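You operate a simulated robot arm through the tools that you are given. There is no shell and no other tool. Be economical: measure what you need, move in short steps, check, and stop when the job is done.

You are at the controls of a simulated robot arm. One attempt, no reset.

TASK
Plug both vents, pump the chest up till the green lamp lights, then bleed it.
Fine: yellow plug in the white vent, red in the black; bleed knob shut for the pumping, open at the end, gauge at zero.

The check looks at the end state, three seconds after you hand in, the way a careful person would. Anything else that was tipped, shoved, dropped, spilled or broken makes it a failure.

THE ROBOT
A 7-joint arm with a two-finger parallel gripper, fixed in place. Base frame: the origin is at the foot of the arm, x ahead of it, y to its left, z up; the work surface is at about z = 0.006. Units: m, degrees, N and s.
With the tool pointing down near the work surface it reaches from about 0.24 to 0.62 m from the base axis. Its first joint turns from -66.0 to 66.0 degrees. Payload 2.6 kg.
The TCP is the grasp point between the finger pads, 0.03 m short of the fingertips. In the tool frame z runs along the fingers and y along their closing line. Largest opening 0.094 m; finger width 0.028, thickness 0.01; the body of the gripper, 0.05 by 0.096 m, starts 0.055 m behind the TCP.
Orientation is told as [roll, pitch, yaw] about the base's x, y, z axes, in that order, counted from this pose: with the fingers straight down and closing along the base's y, the tool's x points along the base's -x, its y along +y and its z along -z.

THE INTERFACE
- The arm moves only by the tool jog_arm. Its argument "moves" is a list of rows, each an object of numbers (a shift or turn left out is 0, a gripper value left out holds the last): "x", "y", "z": the shift along the base's x, y, z in m; "ax", "ay", "az": the turn, a rotation vector about the base's x, y, z in degrees. In form: [{"x": .., "y": .., "z": .., "ax": .., "ay": .., "az": ..}, ...]. A call has 1 to 10 rows; each row is the pose to reach, as a shift and turn from the pose commanded when the call began. "fingers" is the closure, from 0 (fully open) to 1 (shut), set as the call begins (left out, the last holds). A row lasts 0.2 s, in which the tool goes at most 0.05 m and 8.6 degrees; a call with a longer step from one row to the next is refused whole, and so is a gripper value outside its range. Where a pose cannot be reached the arm comes as near as it can. A force on the tool above 40 N (or 10 N above the force at the start of the call, whichever is more), or a blocked arm, ends the call early, and 0.2 s more pass. Each finger travels about 0.072 m/s and halts on what it meets, pressing with about 35 N; the grip force reading is that of the motor and also rises with nothing between the fingers. The clock runs only during rows and for 0.2 s after the last one: add rows that repeat a pose to give the fingers time. It gives the time, the measured TCP pose, the force on the tool (base axes), the opening and the grip force at its end, in the units of the frame above (readings bear some noise), and new pictures: "show" is both (left out), scene, wrist or none.
- Cameras (640 x 400 px; columns grow to the right, rows downward): "scene" is fixed at [0.0316, 0.437, 0.5381]; the picture's right is [-0.63, -0.77, 0.00], its down [-0.60, 0.49, -0.63] and it looks along [0.49, -0.40, -0.77] (base axes); focal length 214 px, centre (320, 200). "wrist" rides on the gripper at [0.076, 0.014, -0.103] in the tool frame; the picture's right is [-0.18, 0.98, 0.00], its down [-0.75, -0.14, -0.64] and it looks along [-0.63, -0.12, 0.77] (tool axes); focal length 243 px, centre (320, 200). There is no depth. A picture from a camera that has moved, and an enlarged one, comes with that camera's place and axes in the base frame and with its lens. The place of the scene camera against the robot may be out by one fixed shift of up to 0.018 m in any direction.
- zoom(camera, box): a new picture of the part [left, top, right, bottom] of that camera's present view, enlarged. No time passes.
- finish_job(): hands the job in; it is judged then, once.

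Go step by step. Nothing tells you positions but the pictures and the camera data: compare them with the known pose of the tool, close in by small moves and look again before you grip or let go. The budget is 120 turns and 170 pictures, counting those below and the enlarged ones. Unless the task says otherwise, let go and move clear before handing in, and close with one line.

The tools are called after "Request:" by a JSON object that holds its "name" and its "arguments". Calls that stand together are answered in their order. jog_arm: Moves the arm, as the interface text tells. Its arguments: {"type":"object","properties":{"moves":{"type":"array","items":{"type":"object","properties":{"x":{"type":"number"},"y":{"type":"number"},"z":{"type":"number"},"ax":{"type":"number"},"ay":{"type":"number"},"az":{"type":"number"}}}},"fingers":{"type":"number"},"show":{"type":"string","enum":["both","scene","wrist","none"]}},"required":["moves"]} The other tools are called the same way: zoom (camera, box) takes an enlarged picture of a part of a camera's view; finish_job () hands the job in.

At the start:

```text
time_s: 0.0
ee_pos: [0.3675, -0.0944, 0.387]
tool_rot: [0.0, 0.0, -0.1]
wrist_force: [-0.4, -0.4, -0.7]
width: 0.0941
gripper_force: 0.2
```

scene: 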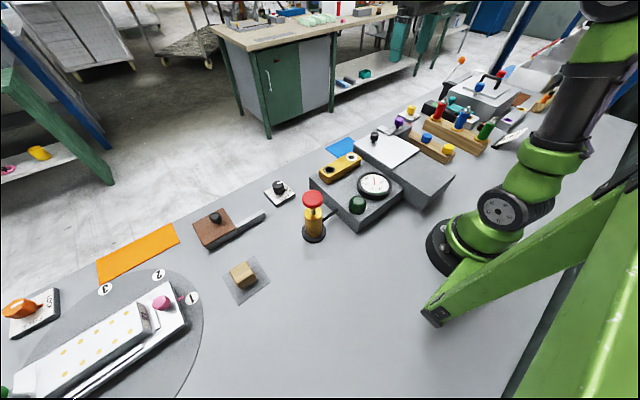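
wrist: 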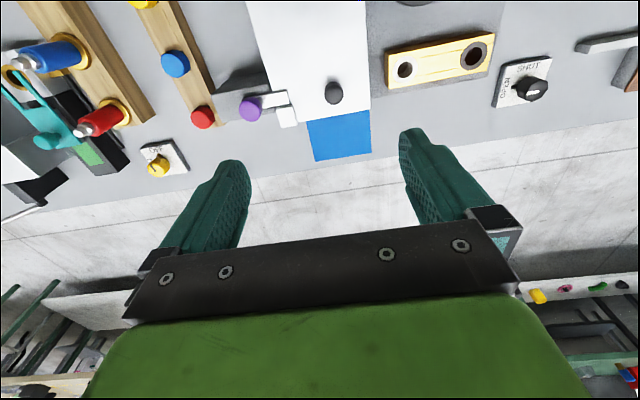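

I see a crowded bench: a grey chest with gauge, a brass vent block with two holes, a knob plate marked SHUT/OPEN, a pump with a red handle, and plugs on a wooden rail. I'll enlarge these regions first.

Request:
{"name": "zoom", "arguments": {"camera": "scene", "box": [250, 120, 470, 258]}}

Request:
{"name": "zoom", "arguments": {"camera": "wrist", "box": [100, 0, 640, 200]}}

Request:
{"name": "zoom", "arguments": {"camera": "scene", "box": [370, 60, 560, 180]}}

```text
2.90 times, centred on (360, 189) of scene
camera zoom: at [0.0316, 0.437, 0.5381], right [-0.63, -0.77, 0.0], down [-0.6, 0.49, -0.63], along [0.49, -0.4, -0.77], focal length 622 px, centre (204, 232)
```

zoom: 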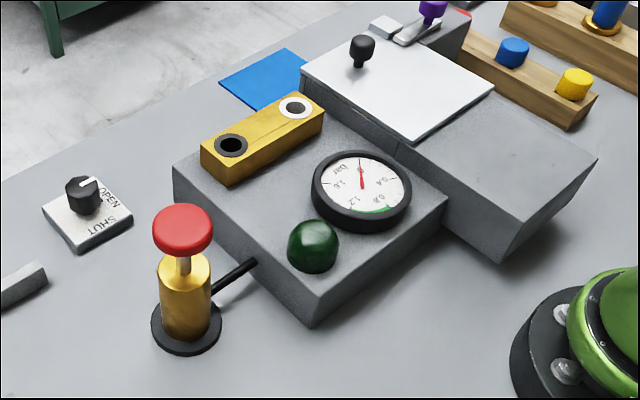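

```text
1.19 times, centred on (370, 100) of wrist
camera zoom: at [0.2913, -0.0794, 0.489], right [0.18, 0.98, 0.0], down [0.75, -0.14, 0.64], along [0.63, -0.12, -0.77], focal length 288 px, centre (261, 318)
```

zoom: 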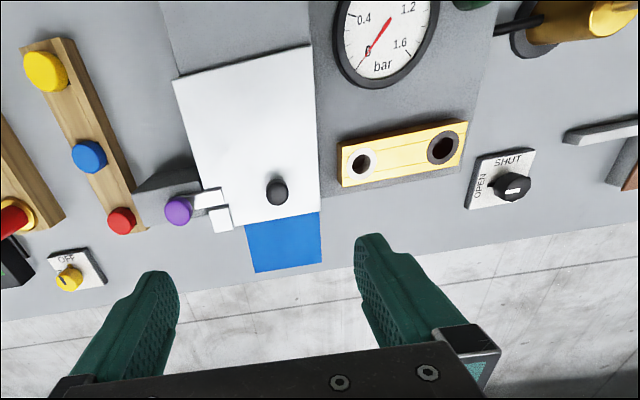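

```text
3.33 times, centred on (465, 120) of scene
camera zoom: at [0.0316, 0.437, 0.5381], right [-0.63, -0.77, 0.0], down [-0.6, 0.49, -0.63], along [0.49, -0.4, -0.77], focal length 715 px, centre (-163, 467)
```

zoom: 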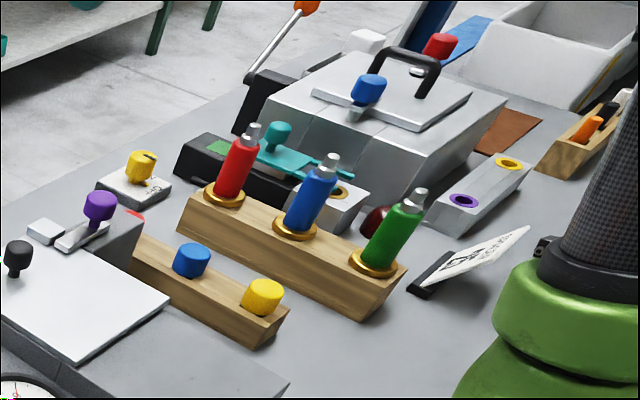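

The plugs stand on the wooden rail near y≈-0.32 (yellow x≈0.24, blue 0.33, red 0.42). The vents are near (0.40, 0.03). I'll move above the rail for a closer look.

Request:
{"name": "jog_arm", "arguments": {"moves": [{"x": -0.01, "y": -0.038, "z": -0.02}, {"x": -0.02, "y": -0.076, "z": -0.04}, {"x": -0.03, "y": -0.114, "z": -0.06}, {"x": -0.04, "y": -0.152, "z": -0.08}, {"x": -0.05, "y": -0.19, "z": -0.1}, {"x": -0.06, "y": -0.228, "z": -0.13}, {"x": -0.06, "y": -0.228, "z": -0.13}], "show": "wrist"}}

```text
time_s: 1.6
ee_pos: [0.3062, -0.3238, 0.2577]
tool_rot: [0.1, 0.0, 0.0]
wrist_force: [-0.3, -0.2, 0.3]
width: 0.094
gripper_force: 0.1
camera wrist: at [0.2303, -0.3091, 0.3596], right [0.18, 0.98, 0.0], down [0.75, -0.14, 0.64], along [0.63, -0.12, -0.77], focal length 243 px, centre (320, 200)
```

wrist: 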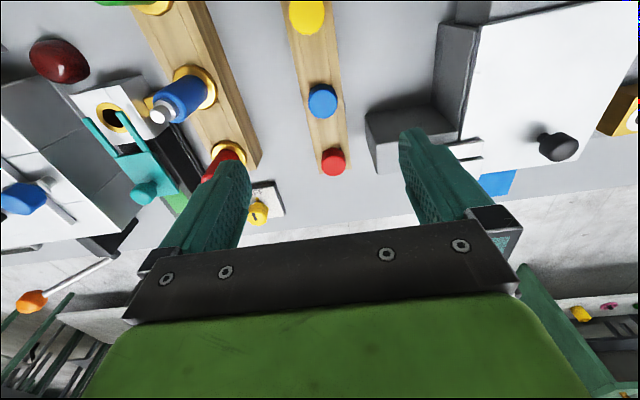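

Triangulation puts the plug caps at about red (0.419,-0.325), blue (0.330,-0.325), yellow (0.244,-0.325), with tops near z≈0.046. I'll zoom to judge cap sizes and rail height.

Request:
{"name": "zoom", "arguments": {"camera": "wrist", "box": [240, 0, 432, 200]}}

Request:
{"name": "zoom", "arguments": {"camera": "scene", "box": [390, 90, 470, 170]}}

```text
2.00 times, centred on (336, 100) of wrist
camera zoom: at [0.2303, -0.3091, 0.3596], right [0.18, 0.98, 0.0], down [0.75, -0.14, 0.64], along [0.63, -0.12, -0.77], focal length 485 px, centre (288, 400)
```

zoom: 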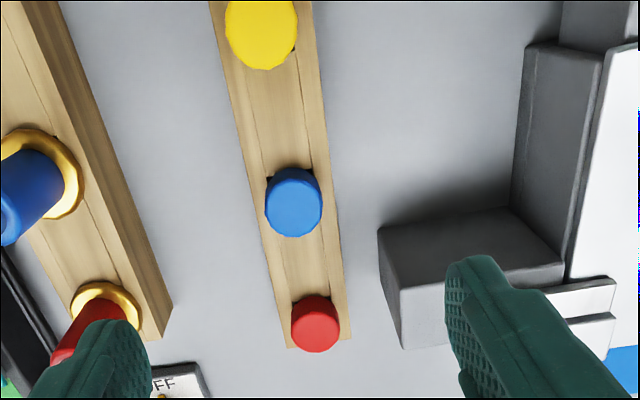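

```text
5.00 times, centred on (430, 130) of scene
camera zoom: at [0.0316, 0.437, 0.5381], right [-0.64, -0.77, 0.0], down [-0.6, 0.49, -0.63], along [0.49, -0.4, -0.77], focal length 1072 px, centre (-230, 550)
```

zoom: 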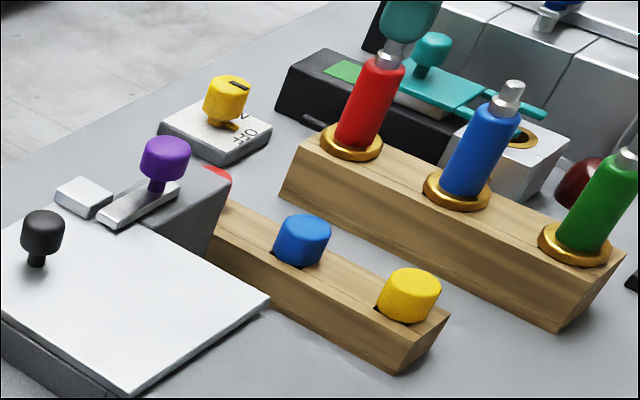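

The cap is about 36 mm wide, from z≈0.025 to 0.046. I'll hover over the yellow plug with the fingers part-closed and look.

Request:
{"name": "jog_arm", "arguments": {"moves": [{"x": -0.03, "y": -0.001, "z": -0.035}, {"x": -0.06, "y": -0.002, "z": -0.07}, {"x": -0.062, "y": -0.002, "z": -0.115}, {"x": -0.062, "y": -0.002, "z": -0.153}, {"x": -0.062, "y": -0.002, "z": -0.153}], "fingers": 0.35}}

```text
time_s: 2.8
ee_pos: [0.2462, -0.3231, 0.1035]
tool_rot: [0.0, 0.0, -0.1]
wrist_force: [-0.7, 0.2, -0.8]
width: 0.0609
gripper_force: 0.0
camera wrist: at [0.1712, -0.3081, 0.2066], right [0.19, 0.98, 0.0], down [0.75, -0.14, 0.64], along [0.63, -0.12, -0.77], focal length 243 px, centre (320, 200)
```

scene: 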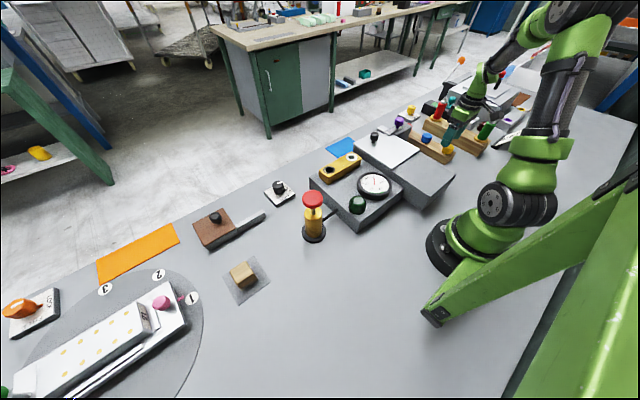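
wrist: 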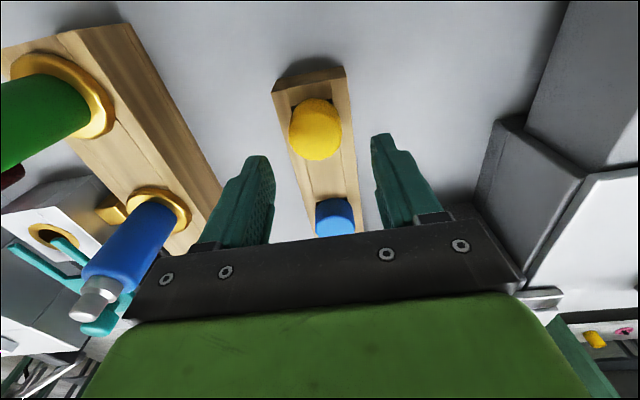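

The yellow plug is well centred between the fingers. Descending and gripping.

Request:
{"name": "jog_arm", "arguments": {"moves": [{"x": -0.001, "z": -0.025}, {"x": -0.001, "z": -0.045}, {"x": -0.001, "z": -0.045}], "show": "wrist"}}

Request:
{"name": "jog_arm", "arguments": {"moves": [{}, {}, {}], "fingers": 1, "show": "wrist"}}

```text
time_s: 3.6
ee_pos: [0.2451, -0.3242, 0.0602]
tool_rot: [0.0, 0.0, 0.0]
wrist_force: [-0.3, -1.1, 0.2]
width: 0.0612
gripper_force: 0.2
camera wrist: at [0.1697, -0.3097, 0.1623], right [0.18, 0.98, 0.0], down [0.75, -0.14, 0.64], along [0.63, -0.12, -0.77], focal length 243 px, centre (320, 200)
```

wrist: 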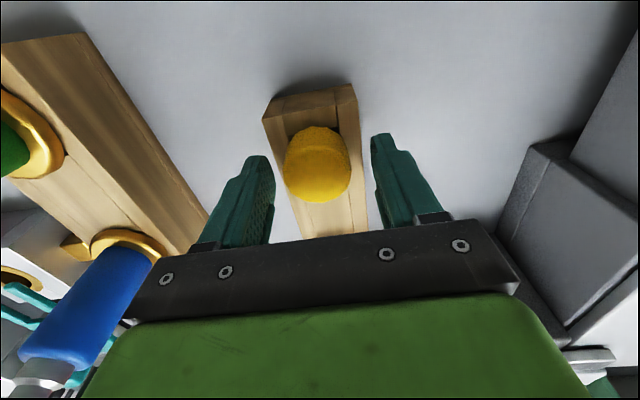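

```text
time_s: 4.4
ee_pos: [0.2452, -0.3264, 0.0594]
tool_rot: [0.0, 0.0, 0.0]
wrist_force: [4.0, -6.7, -13.3]
width: 0.0528
gripper_force: 45.1
camera wrist: at [0.1696, -0.31, 0.1623], right [0.18, 0.98, 0.0], down [0.75, -0.14, 0.64], along [0.63, -0.12, -0.77], focal length 243 px, centre (320, 200)
```

wrist: 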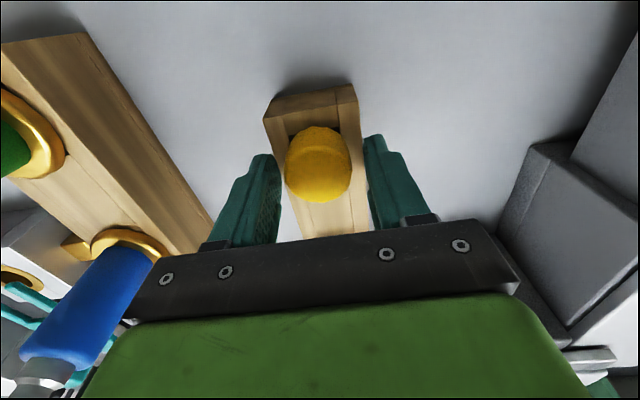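

The fingers stopped at 0.053, so they met the wooden rail rather than the cap. I'll release and rise a little.

Request:
{"name": "jog_arm", "arguments": {"moves": [{}, {}, {"z": 0.008}, {"z": 0.01}], "fingers": 0.35, "show": "none"}}

Request:
{"name": "zoom", "arguments": {"camera": "wrist", "box": [220, 60, 420, 260]}}

Request:
{"name": "zoom", "arguments": {"camera": "scene", "box": [400, 100, 480, 170]}}

```text
time_s: 5.4
ee_pos: [0.2449, -0.3239, 0.0703]
tool_rot: [0.0, 0.0, 0.0]
wrist_force: [0.5, 0.2, -0.3]
width: 0.061
gripper_force: 0.0
```

```text
2.00 times, centred on (320, 160) of wrist
camera zoom: at [0.1688, -0.3095, 0.1725], right [0.18, 0.98, 0.0], down [0.75, -0.14, 0.64], along [0.63, -0.12, -0.77], focal length 485 px, centre (320, 280)
```

zoom: 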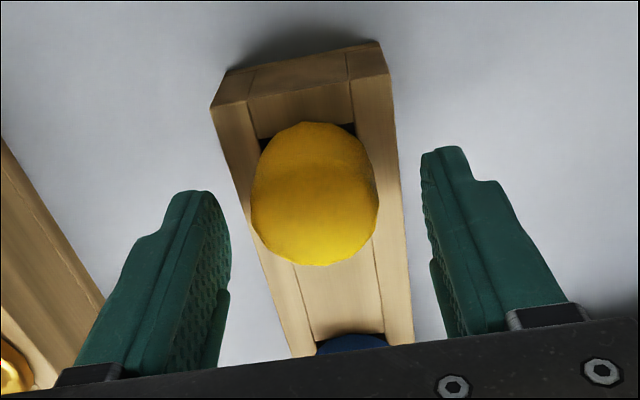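

```text
5.71 times, centred on (440, 135) of scene
camera zoom: at [0.0316, 0.437, 0.5381], right [-0.64, -0.77, 0.0], down [-0.6, 0.49, -0.63], along [0.49, -0.4, -0.77], focal length 1226 px, centre (-366, 571)
```

zoom: 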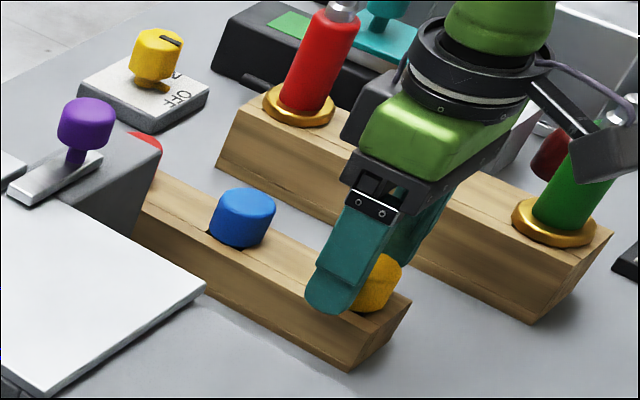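

The rail top is higher than I took it for. I'll try the grip about 7 mm higher than before.

Request:
{"name": "jog_arm", "arguments": {"moves": [{"z": -0.003}, {"z": -0.003}, {"z": -0.003}, {"z": -0.003}], "fingers": 1, "show": "wrist"}}

```text
time_s: 6.4
ee_pos: [0.2451, -0.324, 0.0681]
tool_rot: [0.0, -0.1, -0.1]
wrist_force: [-6.9, 6.6, 28.2]
width: 0.0343
gripper_force: 34.9
camera wrist: at [0.1689, -0.3097, 0.1701], right [0.19, 0.98, 0.0], down [0.75, -0.14, 0.64], along [0.63, -0.12, -0.77], focal length 243 px, centre (320, 200)
```

wrist: 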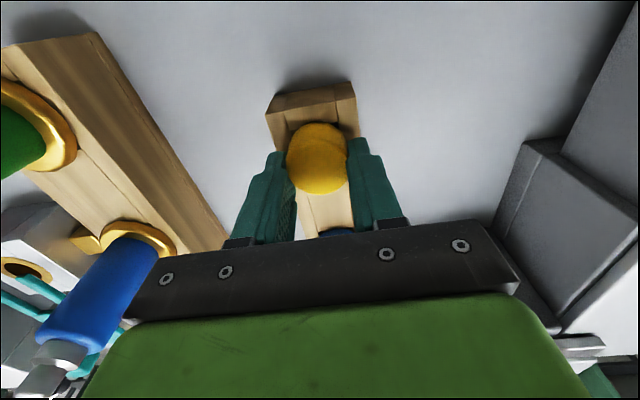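

Cap gripped (width 0.034), with the fingertips resting on the rail top (z≈0.038). Lifting straight up.

Request:
{"name": "jog_arm", "arguments": {"moves": [{"z": 0.004}, {"z": 0.03}, {"z": 0.07}, {"z": 0.12}, {"z": 0.16}, {"z": 0.16}]}}

Request:
{"name": "zoom", "arguments": {"camera": "scene", "box": [390, 30, 510, 170]}}

```text
time_s: 7.8
ee_pos: [0.2481, -0.3248, 0.2262]
tool_rot: [0.1, 0.0, 0.0]
wrist_force: [-0.1, 0.3, -0.2]
width: 0.0345
gripper_force: 34.9
camera wrist: at [0.1722, -0.3101, 0.3282], right [0.18, 0.98, 0.0], down [0.75, -0.14, 0.64], along [0.63, -0.12, -0.77], focal length 243 px, centre (320, 200)
```

scene: 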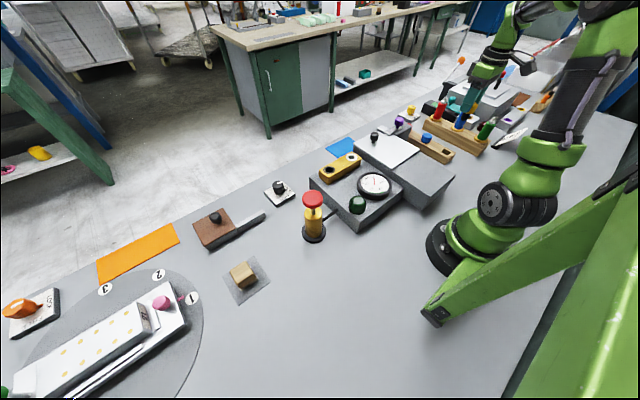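
wrist: 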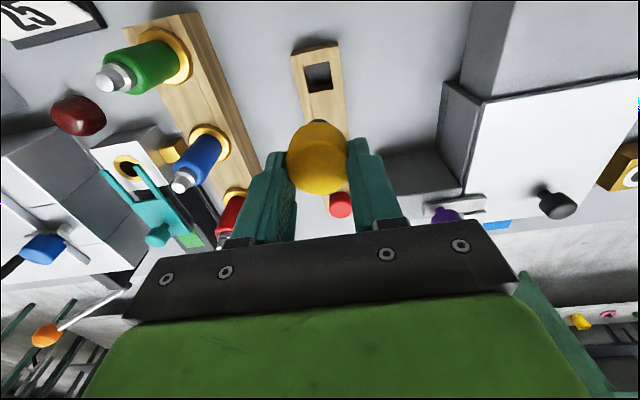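

```text
2.86 times, centred on (450, 100) of scene
camera zoom: at [0.0316, 0.437, 0.5381], right [-0.64, -0.77, 0.0], down [-0.6, 0.49, -0.63], along [0.49, -0.4, -0.77], focal length 613 px, centre (-51, 486)
```

zoom: 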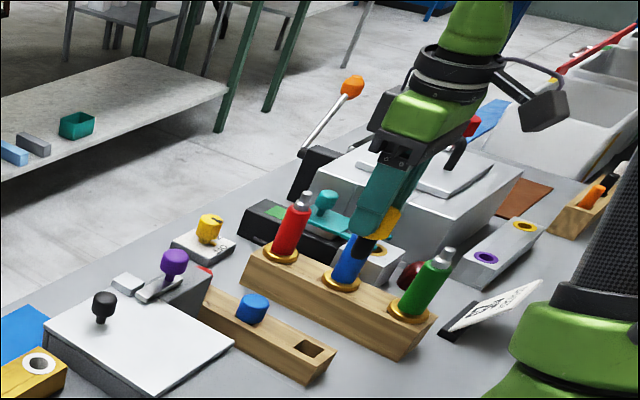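

The yellow plug is in hand with its dark stem below. I'll carry it high over to the vents and look there.

Request:
{"name": "jog_arm", "arguments": {"moves": [{"x": 0.02, "y": -0.0, "z": 0.02}, {"x": 0.05, "y": 0.035, "z": 0.03}, {"x": 0.07, "y": 0.08, "z": 0.03}, {"x": 0.085, "y": 0.127, "z": 0.03}, {"x": 0.095, "y": 0.175, "z": 0.03}, {"x": 0.1, "y": 0.223, "z": 0.03}, {"x": 0.1, "y": 0.271, "z": 0.03}, {"x": 0.1, "y": 0.315, "z": 0.03}, {"x": 0.1, "y": 0.345, "z": 0.03}, {"x": 0.1, "y": 0.345, "z": 0.03}], "show": "wrist"}}

Request:
{"name": "zoom", "arguments": {"camera": "wrist", "box": [220, 40, 620, 240]}}

Request:
{"name": "zoom", "arguments": {"camera": "scene", "box": [300, 70, 420, 250]}}

```text
time_s: 10.0
ee_pos: [0.3429, 0.0218, 0.2571]
tool_rot: [0.0, 0.0, -0.1]
wrist_force: [0.1, -0.2, -0.5]
width: 0.0344
gripper_force: 34.7
camera wrist: at [0.2678, 0.0366, 0.3589], right [0.18, 0.98, 0.0], down [0.75, -0.14, 0.64], along [0.63, -0.12, -0.77], focal length 243 px, centre (320, 200)
```

wrist: 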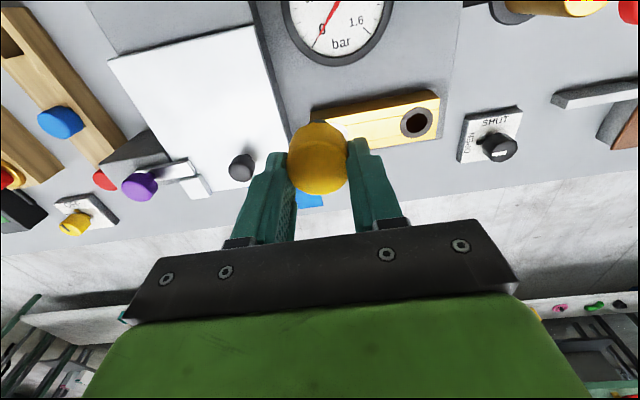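

```text
1.60 times, centred on (420, 140) of wrist
camera zoom: at [0.2678, 0.0366, 0.3589], right [0.18, 0.98, 0.0], down [0.75, -0.14, 0.64], along [0.63, -0.12, -0.77], focal length 388 px, centre (160, 296)
```

zoom: 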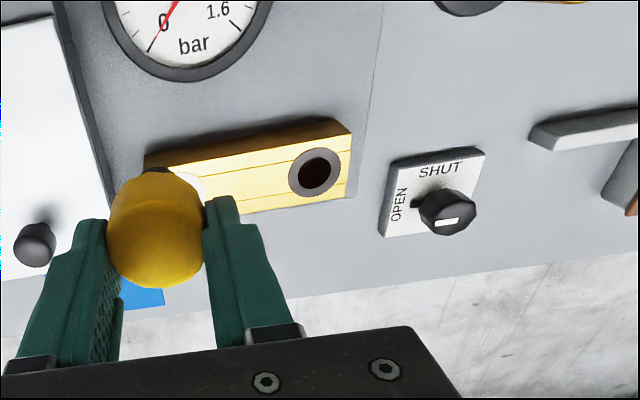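

```text
2.22 times, centred on (360, 160) of scene
camera zoom: at [0.0316, 0.437, 0.5381], right [-0.63, -0.77, 0.0], down [-0.6, 0.49, -0.63], along [0.49, -0.4, -0.77], focal length 477 px, centre (231, 289)
```

zoom: 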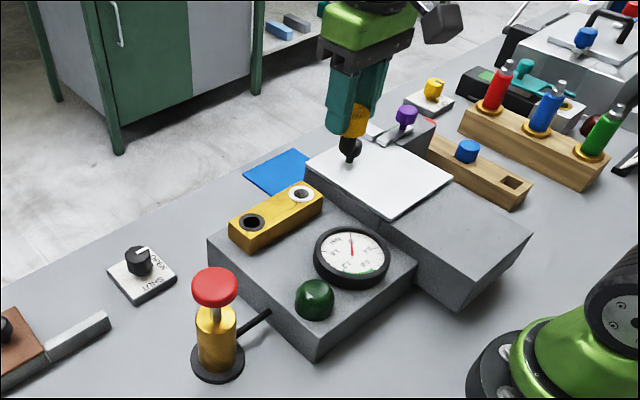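

The black vent triangulates to about (0.399, 0.126, 0.085) and the white to about (0.396, 0.028). The knob's mark seems to point away from SHUT. I'll move so both vents show on either side of the plug and measure more exactly.

Request:
{"name": "jog_arm", "arguments": {"moves": [{"x": 0.025, "y": 0.025, "z": -0.028}, {"x": 0.055, "y": 0.054, "z": -0.05}, {"x": 0.055, "y": 0.054, "z": -0.056}, {"x": 0.055, "y": 0.054, "z": -0.056}], "show": "none"}}

Request:
{"name": "zoom", "arguments": {"camera": "wrist", "box": [220, 40, 480, 200]}}

Request:
{"name": "zoom", "arguments": {"camera": "scene", "box": [310, 90, 410, 190]}}

```text
time_s: 11.0
ee_pos: [0.3986, 0.0752, 0.1981]
tool_rot: [0.0, 0.0, -0.1]
wrist_force: [0.1, 0.0, -0.4]
width: 0.0344
gripper_force: 35.4
```

```text
2.46 times, centred on (350, 120) of wrist
camera zoom: at [0.3228, 0.0915, 0.3001], right [0.18, 0.98, 0.0], down [0.75, -0.14, 0.64], along [0.63, -0.12, -0.77], focal length 597 px, centre (246, 397)
```

zoom: 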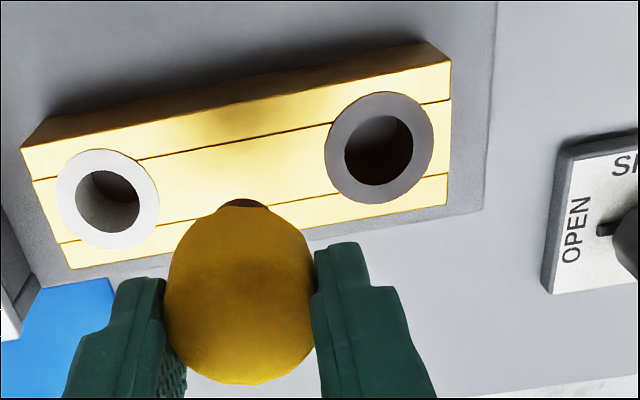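

```text
4.00 times, centred on (360, 140) of scene
camera zoom: at [0.0316, 0.437, 0.5381], right [-0.63, -0.77, 0.0], down [-0.6, 0.49, -0.63], along [0.49, -0.4, -0.77], focal length 858 px, centre (160, 440)
```

zoom: 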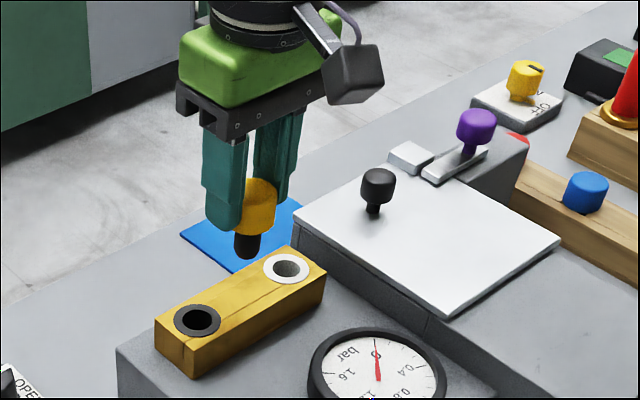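

Refined vents: white ≈ (0.398, 0.024) and black ≈ (0.398, 0.123), ring tops near z 0.085. I'll hover the plug just above the white vent and check the stem against the ring in both views.

Request:
{"name": "jog_arm", "arguments": {"moves": [{"x": -0.001, "y": -0.03, "z": -0.01}, {"x": -0.0015, "y": -0.051, "z": -0.04}, {"x": -0.0015, "y": -0.051, "z": -0.04}, {"x": -0.0015, "y": -0.051, "z": -0.04}], "show": "none"}}

Request:
{"name": "zoom", "arguments": {"camera": "wrist", "box": [220, 60, 420, 220]}}

Request:
{"name": "zoom", "arguments": {"camera": "scene", "box": [325, 110, 405, 190]}}

```text
time_s: 12.0
ee_pos: [0.3984, 0.0225, 0.1597]
tool_rot: [0.0, 0.0, -0.1]
wrist_force: [-0.3, 0.2, -0.5]
width: 0.0343
gripper_force: 34.6
```

```text
2.50 times, centred on (320, 140) of wrist
camera zoom: at [0.322, 0.0371, 0.2611], right [0.18, 0.98, 0.0], down [0.75, -0.14, 0.64], along [0.63, -0.12, -0.77], focal length 606 px, centre (320, 350)
```

zoom: 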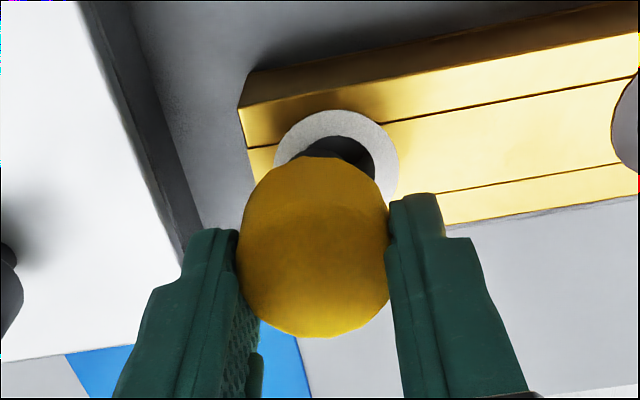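

```text
5.00 times, centred on (365, 150) of scene
camera zoom: at [0.0316, 0.437, 0.5381], right [-0.64, -0.77, 0.0], down [-0.6, 0.49, -0.63], along [0.49, -0.4, -0.77], focal length 1072 px, centre (95, 450)
```

zoom: 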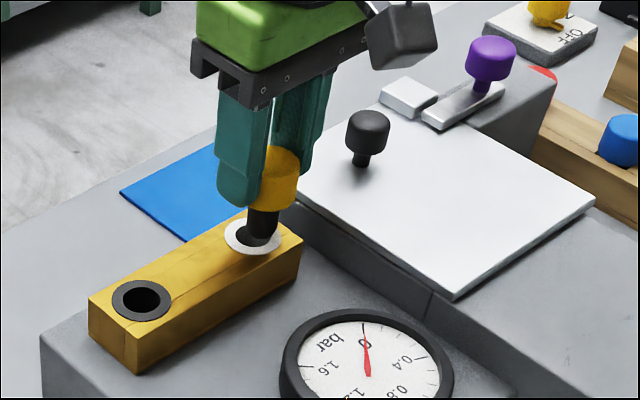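

The two views disagree by several mm, so I'll zoom in more on stem and ring before going lower.

Request:
{"name": "zoom", "arguments": {"camera": "scene", "box": [350, 130, 390, 165]}}

Request:
{"name": "zoom", "arguments": {"camera": "wrist", "box": [285, 90, 365, 150]}}

```text
11.43 times, centred on (370, 148) of scene
camera zoom: at [0.0316, 0.437, 0.5381], right [-0.64, -0.77, 0.0], down [-0.6, 0.49, -0.63], along [0.49, -0.4, -0.77], focal length 2451 px, centre (-251, 800)
```

zoom: 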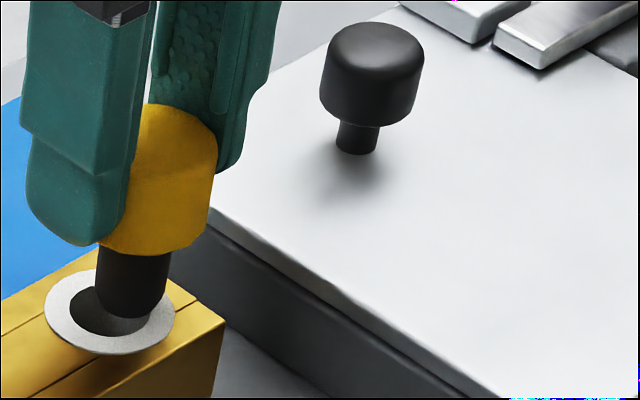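

```text
6.67 times, centred on (325, 120) of wrist
camera zoom: at [0.322, 0.0371, 0.2611], right [0.18, 0.98, 0.0], down [0.75, -0.14, 0.64], along [0.63, -0.12, -0.77], focal length 1618 px, centre (287, 733)
```

zoom: 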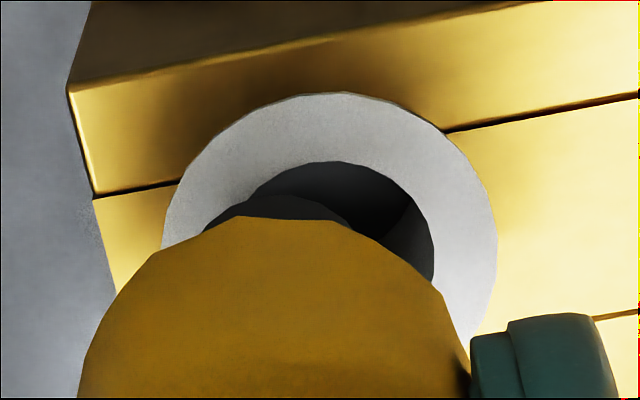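

Both close-ups agree that the stem needs about +6.5 mm in y and almost nothing in x, with the tip a few mm above the ring. Correcting and rechecking.

Request:
{"name": "jog_arm", "arguments": {"moves": [{"y": 0.0035, "z": 0.002}, {"y": 0.0065, "z": 0.002}, {"y": 0.0065, "z": 0.002}], "show": "none"}}

Request:
{"name": "zoom", "arguments": {"camera": "scene", "box": [350, 130, 390, 165]}}

Request:
{"name": "zoom", "arguments": {"camera": "wrist", "box": [285, 90, 365, 150]}}

```text
time_s: 12.8
ee_pos: [0.3976, 0.0299, 0.1639]
tool_rot: [0.0, 0.0, -0.1]
wrist_force: [0.4, -0.2, -0.3]
width: 0.0344
gripper_force: 34.6
```

```text
11.43 times, centred on (370, 148) of scene
camera zoom: at [0.0316, 0.437, 0.5381], right [-0.64, -0.77, 0.0], down [-0.6, 0.49, -0.63], along [0.49, -0.4, -0.77], focal length 2451 px, centre (-251, 800)
```

zoom: 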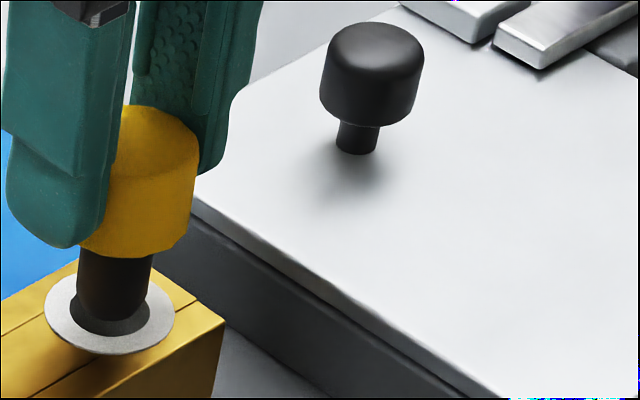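

```text
6.67 times, centred on (325, 120) of wrist
camera zoom: at [0.3218, 0.0448, 0.2642], right [0.18, 0.98, 0.0], down [0.75, -0.14, 0.64], along [0.63, -0.12, -0.77], focal length 1618 px, centre (287, 733)
```

zoom: 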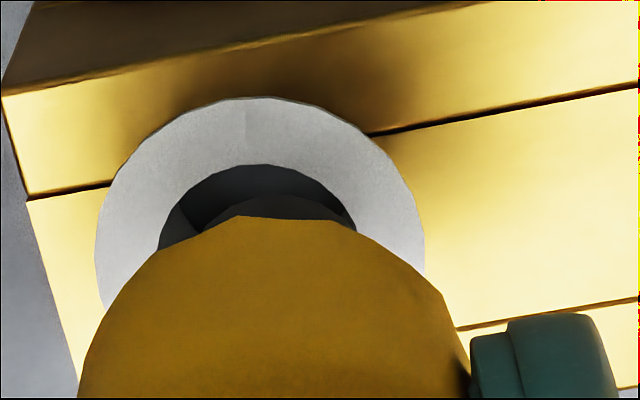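

Slight overshoot; the best fit is about -1.8 mm in y and +1.5 mm in x. I'll correct and look again.

Request:
{"name": "jog_arm", "arguments": {"moves": [{"x": 0.0015, "y": -0.0018}, {"x": 0.0015, "y": -0.0018, "z": -0.002}, {"x": 0.0015, "y": -0.0018, "z": -0.002}], "show": "none"}}

Request:
{"name": "zoom", "arguments": {"camera": "scene", "box": [350, 130, 390, 165]}}

Request:
{"name": "zoom", "arguments": {"camera": "wrist", "box": [285, 90, 365, 150]}}

```text
time_s: 13.6
ee_pos: [0.399, 0.026, 0.1593]
tool_rot: [0.0, -0.1, 0.0]
wrist_force: [0.7, -0.6, -1.5]
width: 0.0345
gripper_force: 34.9
```

```text
11.43 times, centred on (370, 148) of scene
camera zoom: at [0.0316, 0.437, 0.5381], right [-0.64, -0.77, 0.0], down [-0.6, 0.49, -0.63], along [0.49, -0.4, -0.77], focal length 2451 px, centre (-251, 800)
```

zoom: 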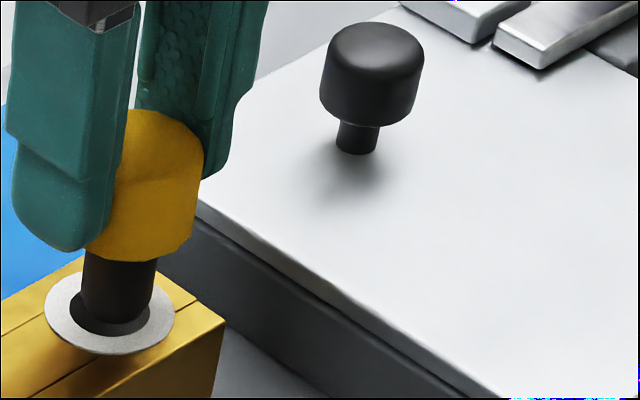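

```text
6.67 times, centred on (325, 120) of wrist
camera zoom: at [0.3226, 0.0419, 0.2613], right [0.18, 0.98, 0.0], down [0.75, -0.14, 0.64], along [0.63, -0.12, -0.77], focal length 1618 px, centre (287, 733)
```

zoom: 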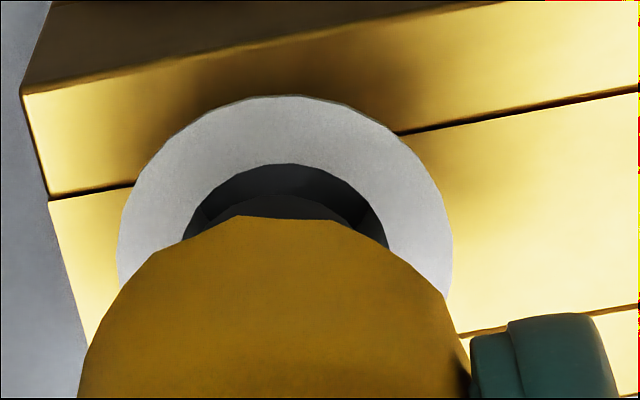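

Nearly concentric; a last nudge of about 1 mm, then I'll lower slowly and watch the force.

Request:
{"name": "jog_arm", "arguments": {"moves": [{"x": 0.001, "y": 0.0008}, {"x": 0.001, "y": 0.0008, "z": -0.003}, {"x": 0.001, "y": 0.0008, "z": -0.006}, {"x": 0.001, "y": 0.0008, "z": -0.009}, {"x": 0.001, "y": 0.0008, "z": -0.012}], "show": "none"}}

Request:
{"name": "zoom", "arguments": {"camera": "scene", "box": [350, 130, 390, 165]}}

```text
time_s: 14.8
ee_pos: [0.4006, 0.0293, 0.1489]
tool_rot: [0.1, -0.1, -0.1]
wrist_force: [-0.5, -0.8, 0.0]
width: 0.0344
gripper_force: 34.9
```

```text
11.43 times, centred on (370, 148) of scene
camera zoom: at [0.0316, 0.437, 0.5381], right [-0.64, -0.77, 0.0], down [-0.6, 0.49, -0.63], along [0.49, -0.4, -0.77], focal length 2451 px, centre (-251, 800)
```

zoom: 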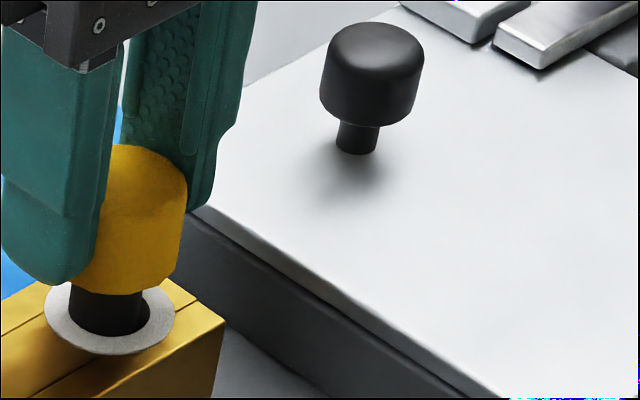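

The stem is entering the hole with no force. Continuing down slowly until the cap seats.

Request:
{"name": "jog_arm", "arguments": {"moves": [{"z": -0.004}, {"z": -0.008}, {"z": -0.012}, {"z": -0.016}, {"z": -0.02}, {"z": -0.023}], "show": "none"}}

Request:
{"name": "zoom", "arguments": {"camera": "scene", "box": [350, 130, 390, 165]}}

```text
time_s: 16.2
ee_pos: [0.401, 0.0293, 0.1289]
tool_rot: [-0.1, -0.3, -0.2]
wrist_force: [-2.6, -1.8, 3.9]
width: 0.0344
gripper_force: 35.2
stopped in row 6: the force on the tool passed its limit (the readings are from after the stop); the commanded pose is now the measured one
```

```text
11.43 times, centred on (370, 148) of scene
camera zoom: at [0.0316, 0.437, 0.5381], right [-0.63, -0.77, 0.0], down [-0.6, 0.49, -0.63], along [0.49, -0.4, -0.77], focal length 2451 px, centre (-251, 800)
```

zoom: 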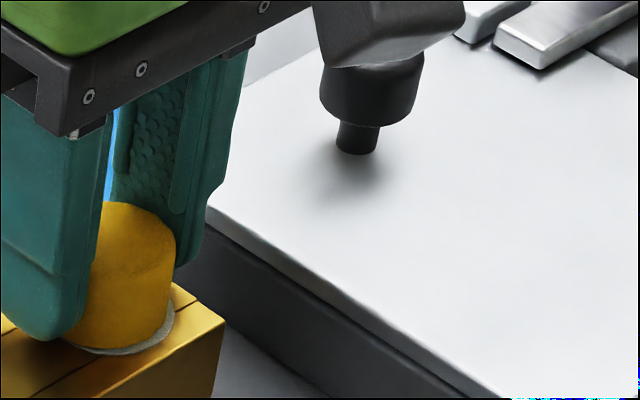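

The cap appears to be down on the ring or within about 1 mm. I'll let go, rise, and inspect.

Request:
{"name": "jog_arm", "arguments": {"moves": [{}, {}, {"z": 0.02}, {"z": 0.06}, {"z": 0.1}, {"z": 0.1}], "fingers": 0.35}}

Request:
{"name": "zoom", "arguments": {"camera": "scene", "box": [325, 120, 405, 190]}}

```text
time_s: 17.6
ee_pos: [0.405, 0.0291, 0.2304]
tool_rot: [-0.1, -0.4, -0.2]
wrist_force: [0.8, -0.7, 0.0]
width: 0.0612
gripper_force: 0.1
camera wrist: at [0.3274, 0.0442, 0.3315], right [0.19, 0.98, 0.0], down [0.75, -0.14, 0.65], along [0.63, -0.12, -0.76], focal length 243 px, centre (320, 200)
```

scene: 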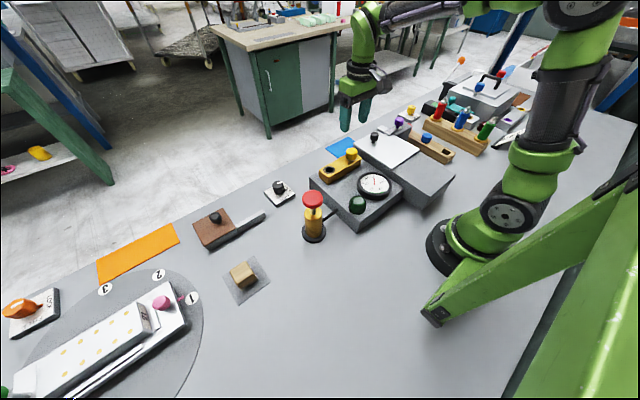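
wrist: 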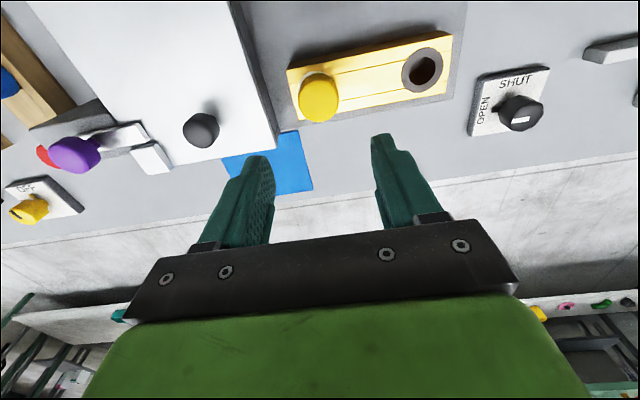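

```text
5.71 times, centred on (365, 155) of scene
camera zoom: at [0.0316, 0.437, 0.5381], right [-0.64, -0.77, 0.0], down [-0.6, 0.49, -0.63], along [0.49, -0.4, -0.77], focal length 1226 px, centre (63, 457)
```

zoom: 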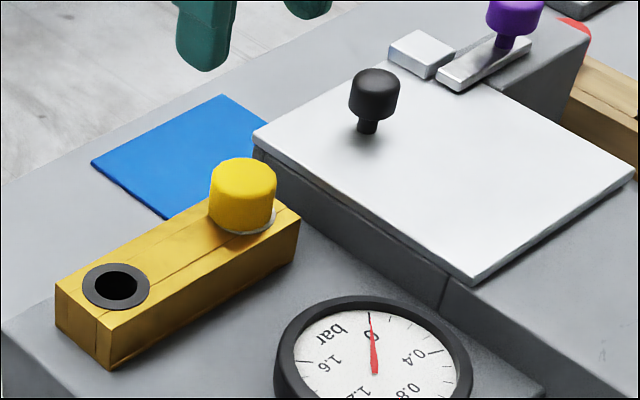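

The yellow plug is seated upright in the white vent. Now for the red plug: traverse high and hover over it, straightening the tool.

Request:
{"name": "jog_arm", "arguments": {"moves": [{"y": -0.045, "ax": 0.1, "ay": 0.3, "az": 0.2}, {"x": 0.003, "y": -0.09, "ax": 0.1, "ay": 0.3, "az": 0.2}, {"x": 0.006, "y": -0.135, "ax": 0.1, "ay": 0.3, "az": 0.2}, {"x": 0.009, "y": -0.18, "ax": 0.1, "ay": 0.3, "az": 0.2}, {"x": 0.012, "y": -0.225, "ax": 0.1, "ay": 0.3, "az": 0.2}, {"x": 0.015, "y": -0.27, "ax": 0.1, "ay": 0.3, "az": 0.2}, {"x": 0.018, "y": -0.315, "ax": 0.1, "ay": 0.3, "az": 0.2}, {"x": 0.018, "y": -0.354, "z": -0.02, "ax": 0.1, "ay": 0.3, "az": 0.2}, {"x": 0.018, "y": -0.354, "z": -0.06, "ax": 0.1, "ay": 0.3, "az": 0.2}, {"x": 0.018, "y": -0.354, "z": -0.06, "ax": 0.1, "ay": 0.3, "az": 0.2}], "show": "wrist"}}

```text
time_s: 19.8
ee_pos: [0.4207, -0.3253, 0.1688]
tool_rot: [0.0, 0.0, 0.0]
wrist_force: [0.9, 0.2, 0.0]
width: 0.0611
gripper_force: 0.2
camera wrist: at [0.345, -0.3096, 0.2698], right [0.18, 0.98, 0.0], down [0.75, -0.14, 0.64], along [0.63, -0.12, -0.77], focal length 243 px, centre (320, 200)
```

wrist: 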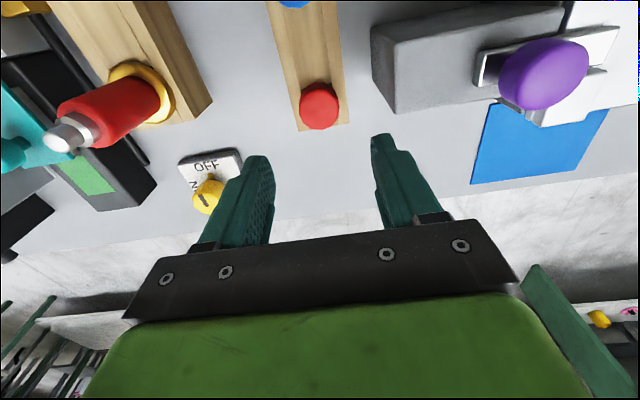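

Red is centred under the fingers, clear of the latch box. Descending to z≈0.070 and gripping.

Request:
{"name": "jog_arm", "arguments": {"moves": [{"x": -0.001, "z": -0.03}, {"x": -0.001, "z": -0.06}, {"x": -0.001, "z": -0.085}, {"x": -0.001, "z": -0.099}, {"x": -0.001, "z": -0.099}], "show": "wrist"}}

Request:
{"name": "jog_arm", "arguments": {"moves": [{}, {}, {}], "fingers": 1, "show": "wrist"}}

```text
time_s: 21.0
ee_pos: [0.4186, -0.3248, 0.069]
tool_rot: [0.0, 0.0, 0.0]
wrist_force: [-0.5, 0.2, -0.3]
width: 0.0611
gripper_force: 0.1
camera wrist: at [0.3427, -0.31, 0.1706], right [0.18, 0.98, 0.0], down [0.75, -0.14, 0.64], along [0.63, -0.12, -0.77], focal length 243 px, centre (320, 200)
```

wrist: 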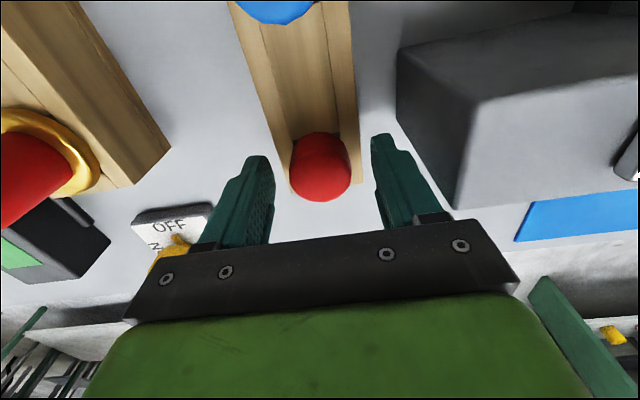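

```text
time_s: 21.8
ee_pos: [0.4182, -0.3241, 0.0687]
tool_rot: [-0.1, 0.0, 0.0]
wrist_force: [0.3, -0.5, 0.0]
width: 0.0343
gripper_force: 35.1
camera wrist: at [0.3428, -0.31, 0.1709], right [0.18, 0.98, 0.0], down [0.75, -0.14, 0.64], along [0.63, -0.12, -0.77], focal length 243 px, centre (320, 200)
```

wrist: 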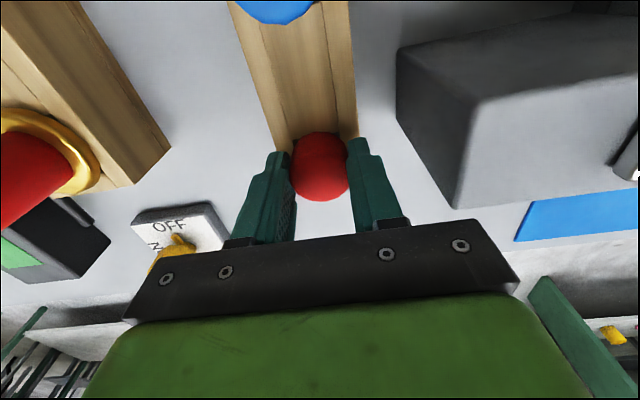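

Red gripped (0.034) with no side load. Lifting straight up, then carrying.

Request:
{"name": "jog_arm", "arguments": {"moves": [{"z": 0.02}, {"z": 0.06}, {"z": 0.105}, {"z": 0.15}, {"z": 0.15}], "show": "wrist"}}

Request:
{"name": "jog_arm", "arguments": {"moves": [{"y": 0.045}, {"x": -0.003, "y": 0.09}, {"x": -0.006, "y": 0.137}, {"x": -0.009, "y": 0.184}, {"x": -0.012, "y": 0.231}, {"x": -0.015, "y": 0.278}, {"x": -0.018, "y": 0.325}, {"x": -0.02, "y": 0.372}, {"x": -0.022, "y": 0.417}, {"x": -0.022, "y": 0.45, "z": -0.02}], "show": "none"}}

Request:
{"name": "zoom", "arguments": {"camera": "wrist", "box": [220, 50, 420, 210]}}

Request:
{"name": "zoom", "arguments": {"camera": "scene", "box": [310, 110, 390, 190]}}

```text
time_s: 23.0
ee_pos: [0.42, -0.3228, 0.2189]
tool_rot: [-0.1, 0.0, 0.0]
wrist_force: [0.1, 0.5, -1.2]
width: 0.0344
gripper_force: 35.3
camera wrist: at [0.3439, -0.3089, 0.3208], right [0.18, 0.98, 0.0], down [0.75, -0.14, 0.64], along [0.63, -0.12, -0.77], focal length 243 px, centre (320, 200)
```

wrist: 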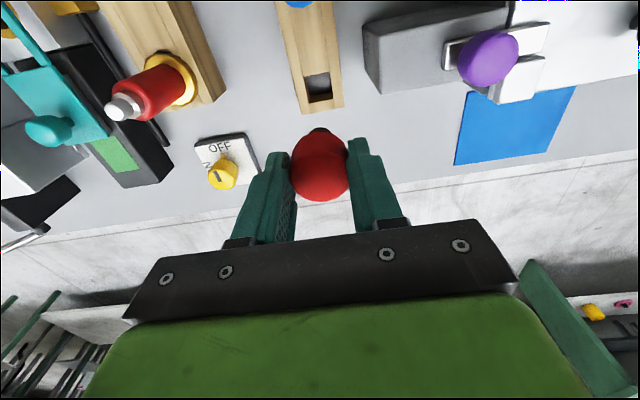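

```text
time_s: 25.2
ee_pos: [0.3926, 0.127, 0.2033]
tool_rot: [-0.1, 0.0, -0.1]
wrist_force: [-0.3, -0.2, 0.1]
width: 0.0345
gripper_force: 34.9
```

```text
2.50 times, centred on (320, 130) of wrist
camera zoom: at [0.3171, 0.1424, 0.3051], right [0.19, 0.98, 0.0], down [0.75, -0.14, 0.64], along [0.63, -0.12, -0.77], focal length 606 px, centre (320, 375)
```

zoom: 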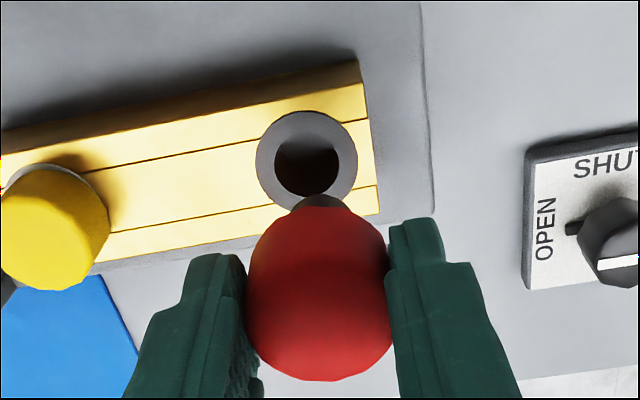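

```text
5.00 times, centred on (350, 150) of scene
camera zoom: at [0.0316, 0.437, 0.5381], right [-0.64, -0.77, 0.0], down [-0.6, 0.49, -0.63], along [0.49, -0.4, -0.77], focal length 1072 px, centre (170, 450)
```

zoom: 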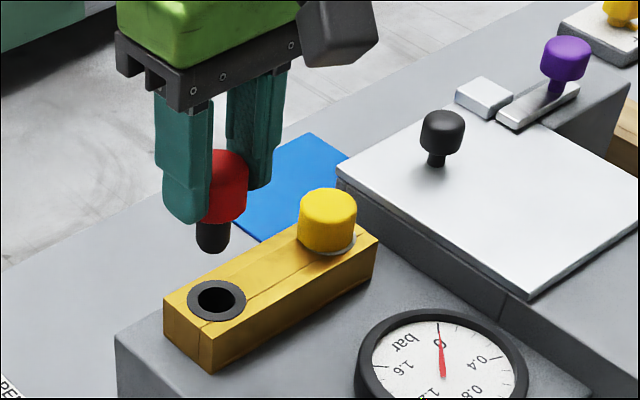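

I'll lower over the black vent, leaving the stem several mm above the ring, and compare closely.

Request:
{"name": "jog_arm", "arguments": {"moves": [{"y": 0.002, "z": -0.02}, {"y": 0.002, "z": -0.036}, {"y": 0.002, "z": -0.036}, {"y": 0.002, "z": -0.036}], "show": "none"}}

Request:
{"name": "zoom", "arguments": {"camera": "scene", "box": [330, 135, 370, 170]}}

Request:
{"name": "zoom", "arguments": {"camera": "wrist", "box": [285, 90, 365, 150]}}

```text
time_s: 26.2
ee_pos: [0.3946, 0.1282, 0.1641]
tool_rot: [0.0, 0.0, 0.0]
wrist_force: [0.3, 0.0, -1.4]
width: 0.0343
gripper_force: 34.6
```

```text
11.43 times, centred on (350, 152) of scene
camera zoom: at [0.0316, 0.437, 0.5381], right [-0.64, -0.77, 0.0], down [-0.6, 0.49, -0.63], along [0.49, -0.4, -0.77], focal length 2451 px, centre (-23, 743)
```

zoom: 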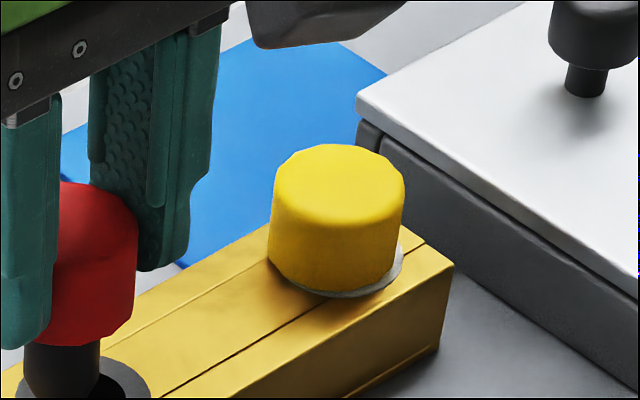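

```text
6.67 times, centred on (325, 120) of wrist
camera zoom: at [0.319, 0.144, 0.2673], right [0.18, 0.98, 0.0], down [0.75, -0.14, 0.64], along [0.63, -0.12, -0.77], focal length 1618 px, centre (287, 733)
```

zoom: 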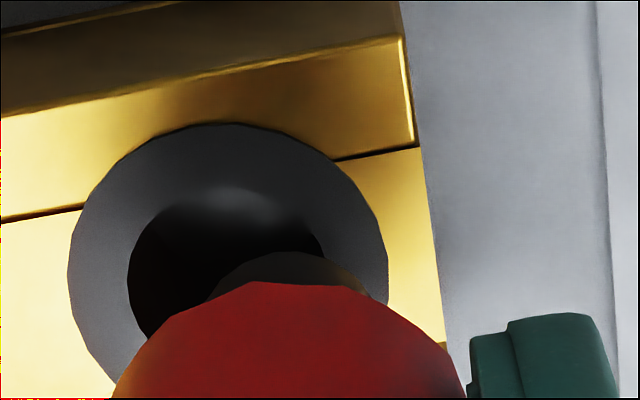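

In the wrist view the stem needs to move about -6 mm in y and -5 mm in x. I'll apply it and recheck with a better scene crop.

Request:
{"name": "jog_arm", "arguments": {"moves": [{"x": -0.0025, "y": -0.003}, {"x": -0.005, "y": -0.006}, {"x": -0.005, "y": -0.006}], "show": "none"}}

Request:
{"name": "zoom", "arguments": {"camera": "scene", "box": [320, 145, 360, 180]}}

Request:
{"name": "zoom", "arguments": {"camera": "wrist", "box": [285, 90, 365, 150]}}

```text
time_s: 27.0
ee_pos: [0.3916, 0.1218, 0.165]
tool_rot: [0.0, 0.1, 0.0]
wrist_force: [0.1, -0.3, -1.4]
width: 0.0343
gripper_force: 34.7
```

```text
11.43 times, centred on (340, 162) of scene
camera zoom: at [0.0316, 0.437, 0.5381], right [-0.64, -0.77, 0.0], down [-0.6, 0.49, -0.63], along [0.49, -0.4, -0.77], focal length 2451 px, centre (91, 629)
```

zoom: 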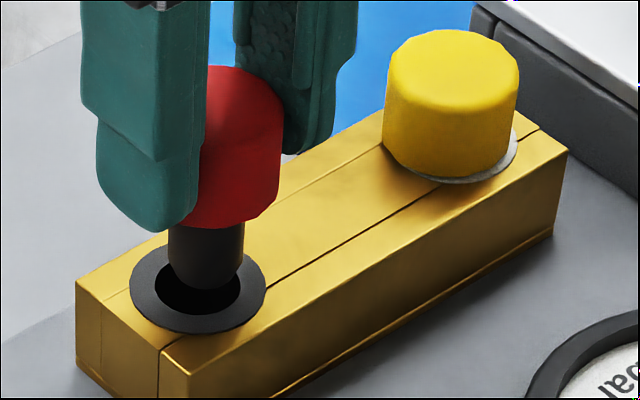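

```text
6.67 times, centred on (325, 120) of wrist
camera zoom: at [0.3151, 0.137, 0.2671], right [0.18, 0.98, 0.0], down [0.75, -0.14, 0.64], along [0.63, -0.12, -0.77], focal length 1618 px, centre (287, 733)
```

zoom: 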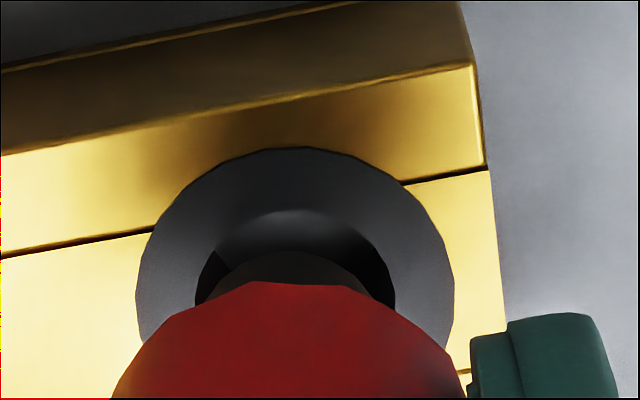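

Nearly concentric, the same pattern as before the white insertion. A small nudge, then a slow descent.

Request:
{"name": "jog_arm", "arguments": {"moves": [{"x": 0.0015, "y": 0.0006}, {"x": 0.0015, "y": 0.0006, "z": -0.004}, {"x": 0.0015, "y": 0.0006, "z": -0.008}, {"x": 0.0015, "y": 0.0006, "z": -0.011}, {"x": 0.0015, "y": 0.0006, "z": -0.014}], "show": "none"}}

Request:
{"name": "zoom", "arguments": {"camera": "scene", "box": [320, 145, 360, 180]}}

```text
time_s: 28.2
ee_pos: [0.3921, 0.1237, 0.1488]
tool_rot: [0.1, 0.0, 0.0]
wrist_force: [0.5, -0.2, 0.2]
width: 0.0346
gripper_force: 34.9
```

```text
11.43 times, centred on (340, 162) of scene
camera zoom: at [0.0316, 0.437, 0.5381], right [-0.64, -0.77, 0.0], down [-0.6, 0.49, -0.63], along [0.49, -0.4, -0.77], focal length 2451 px, centre (91, 629)
```

zoom: 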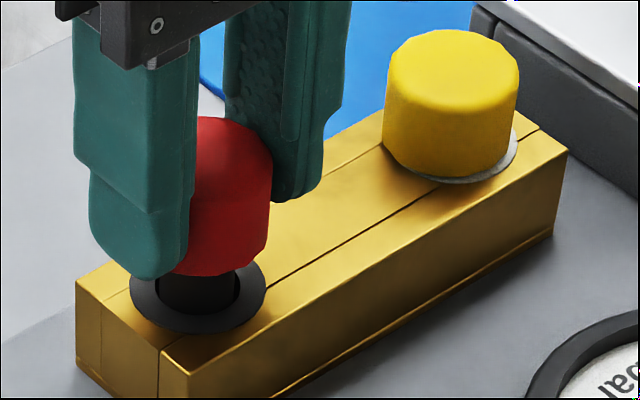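

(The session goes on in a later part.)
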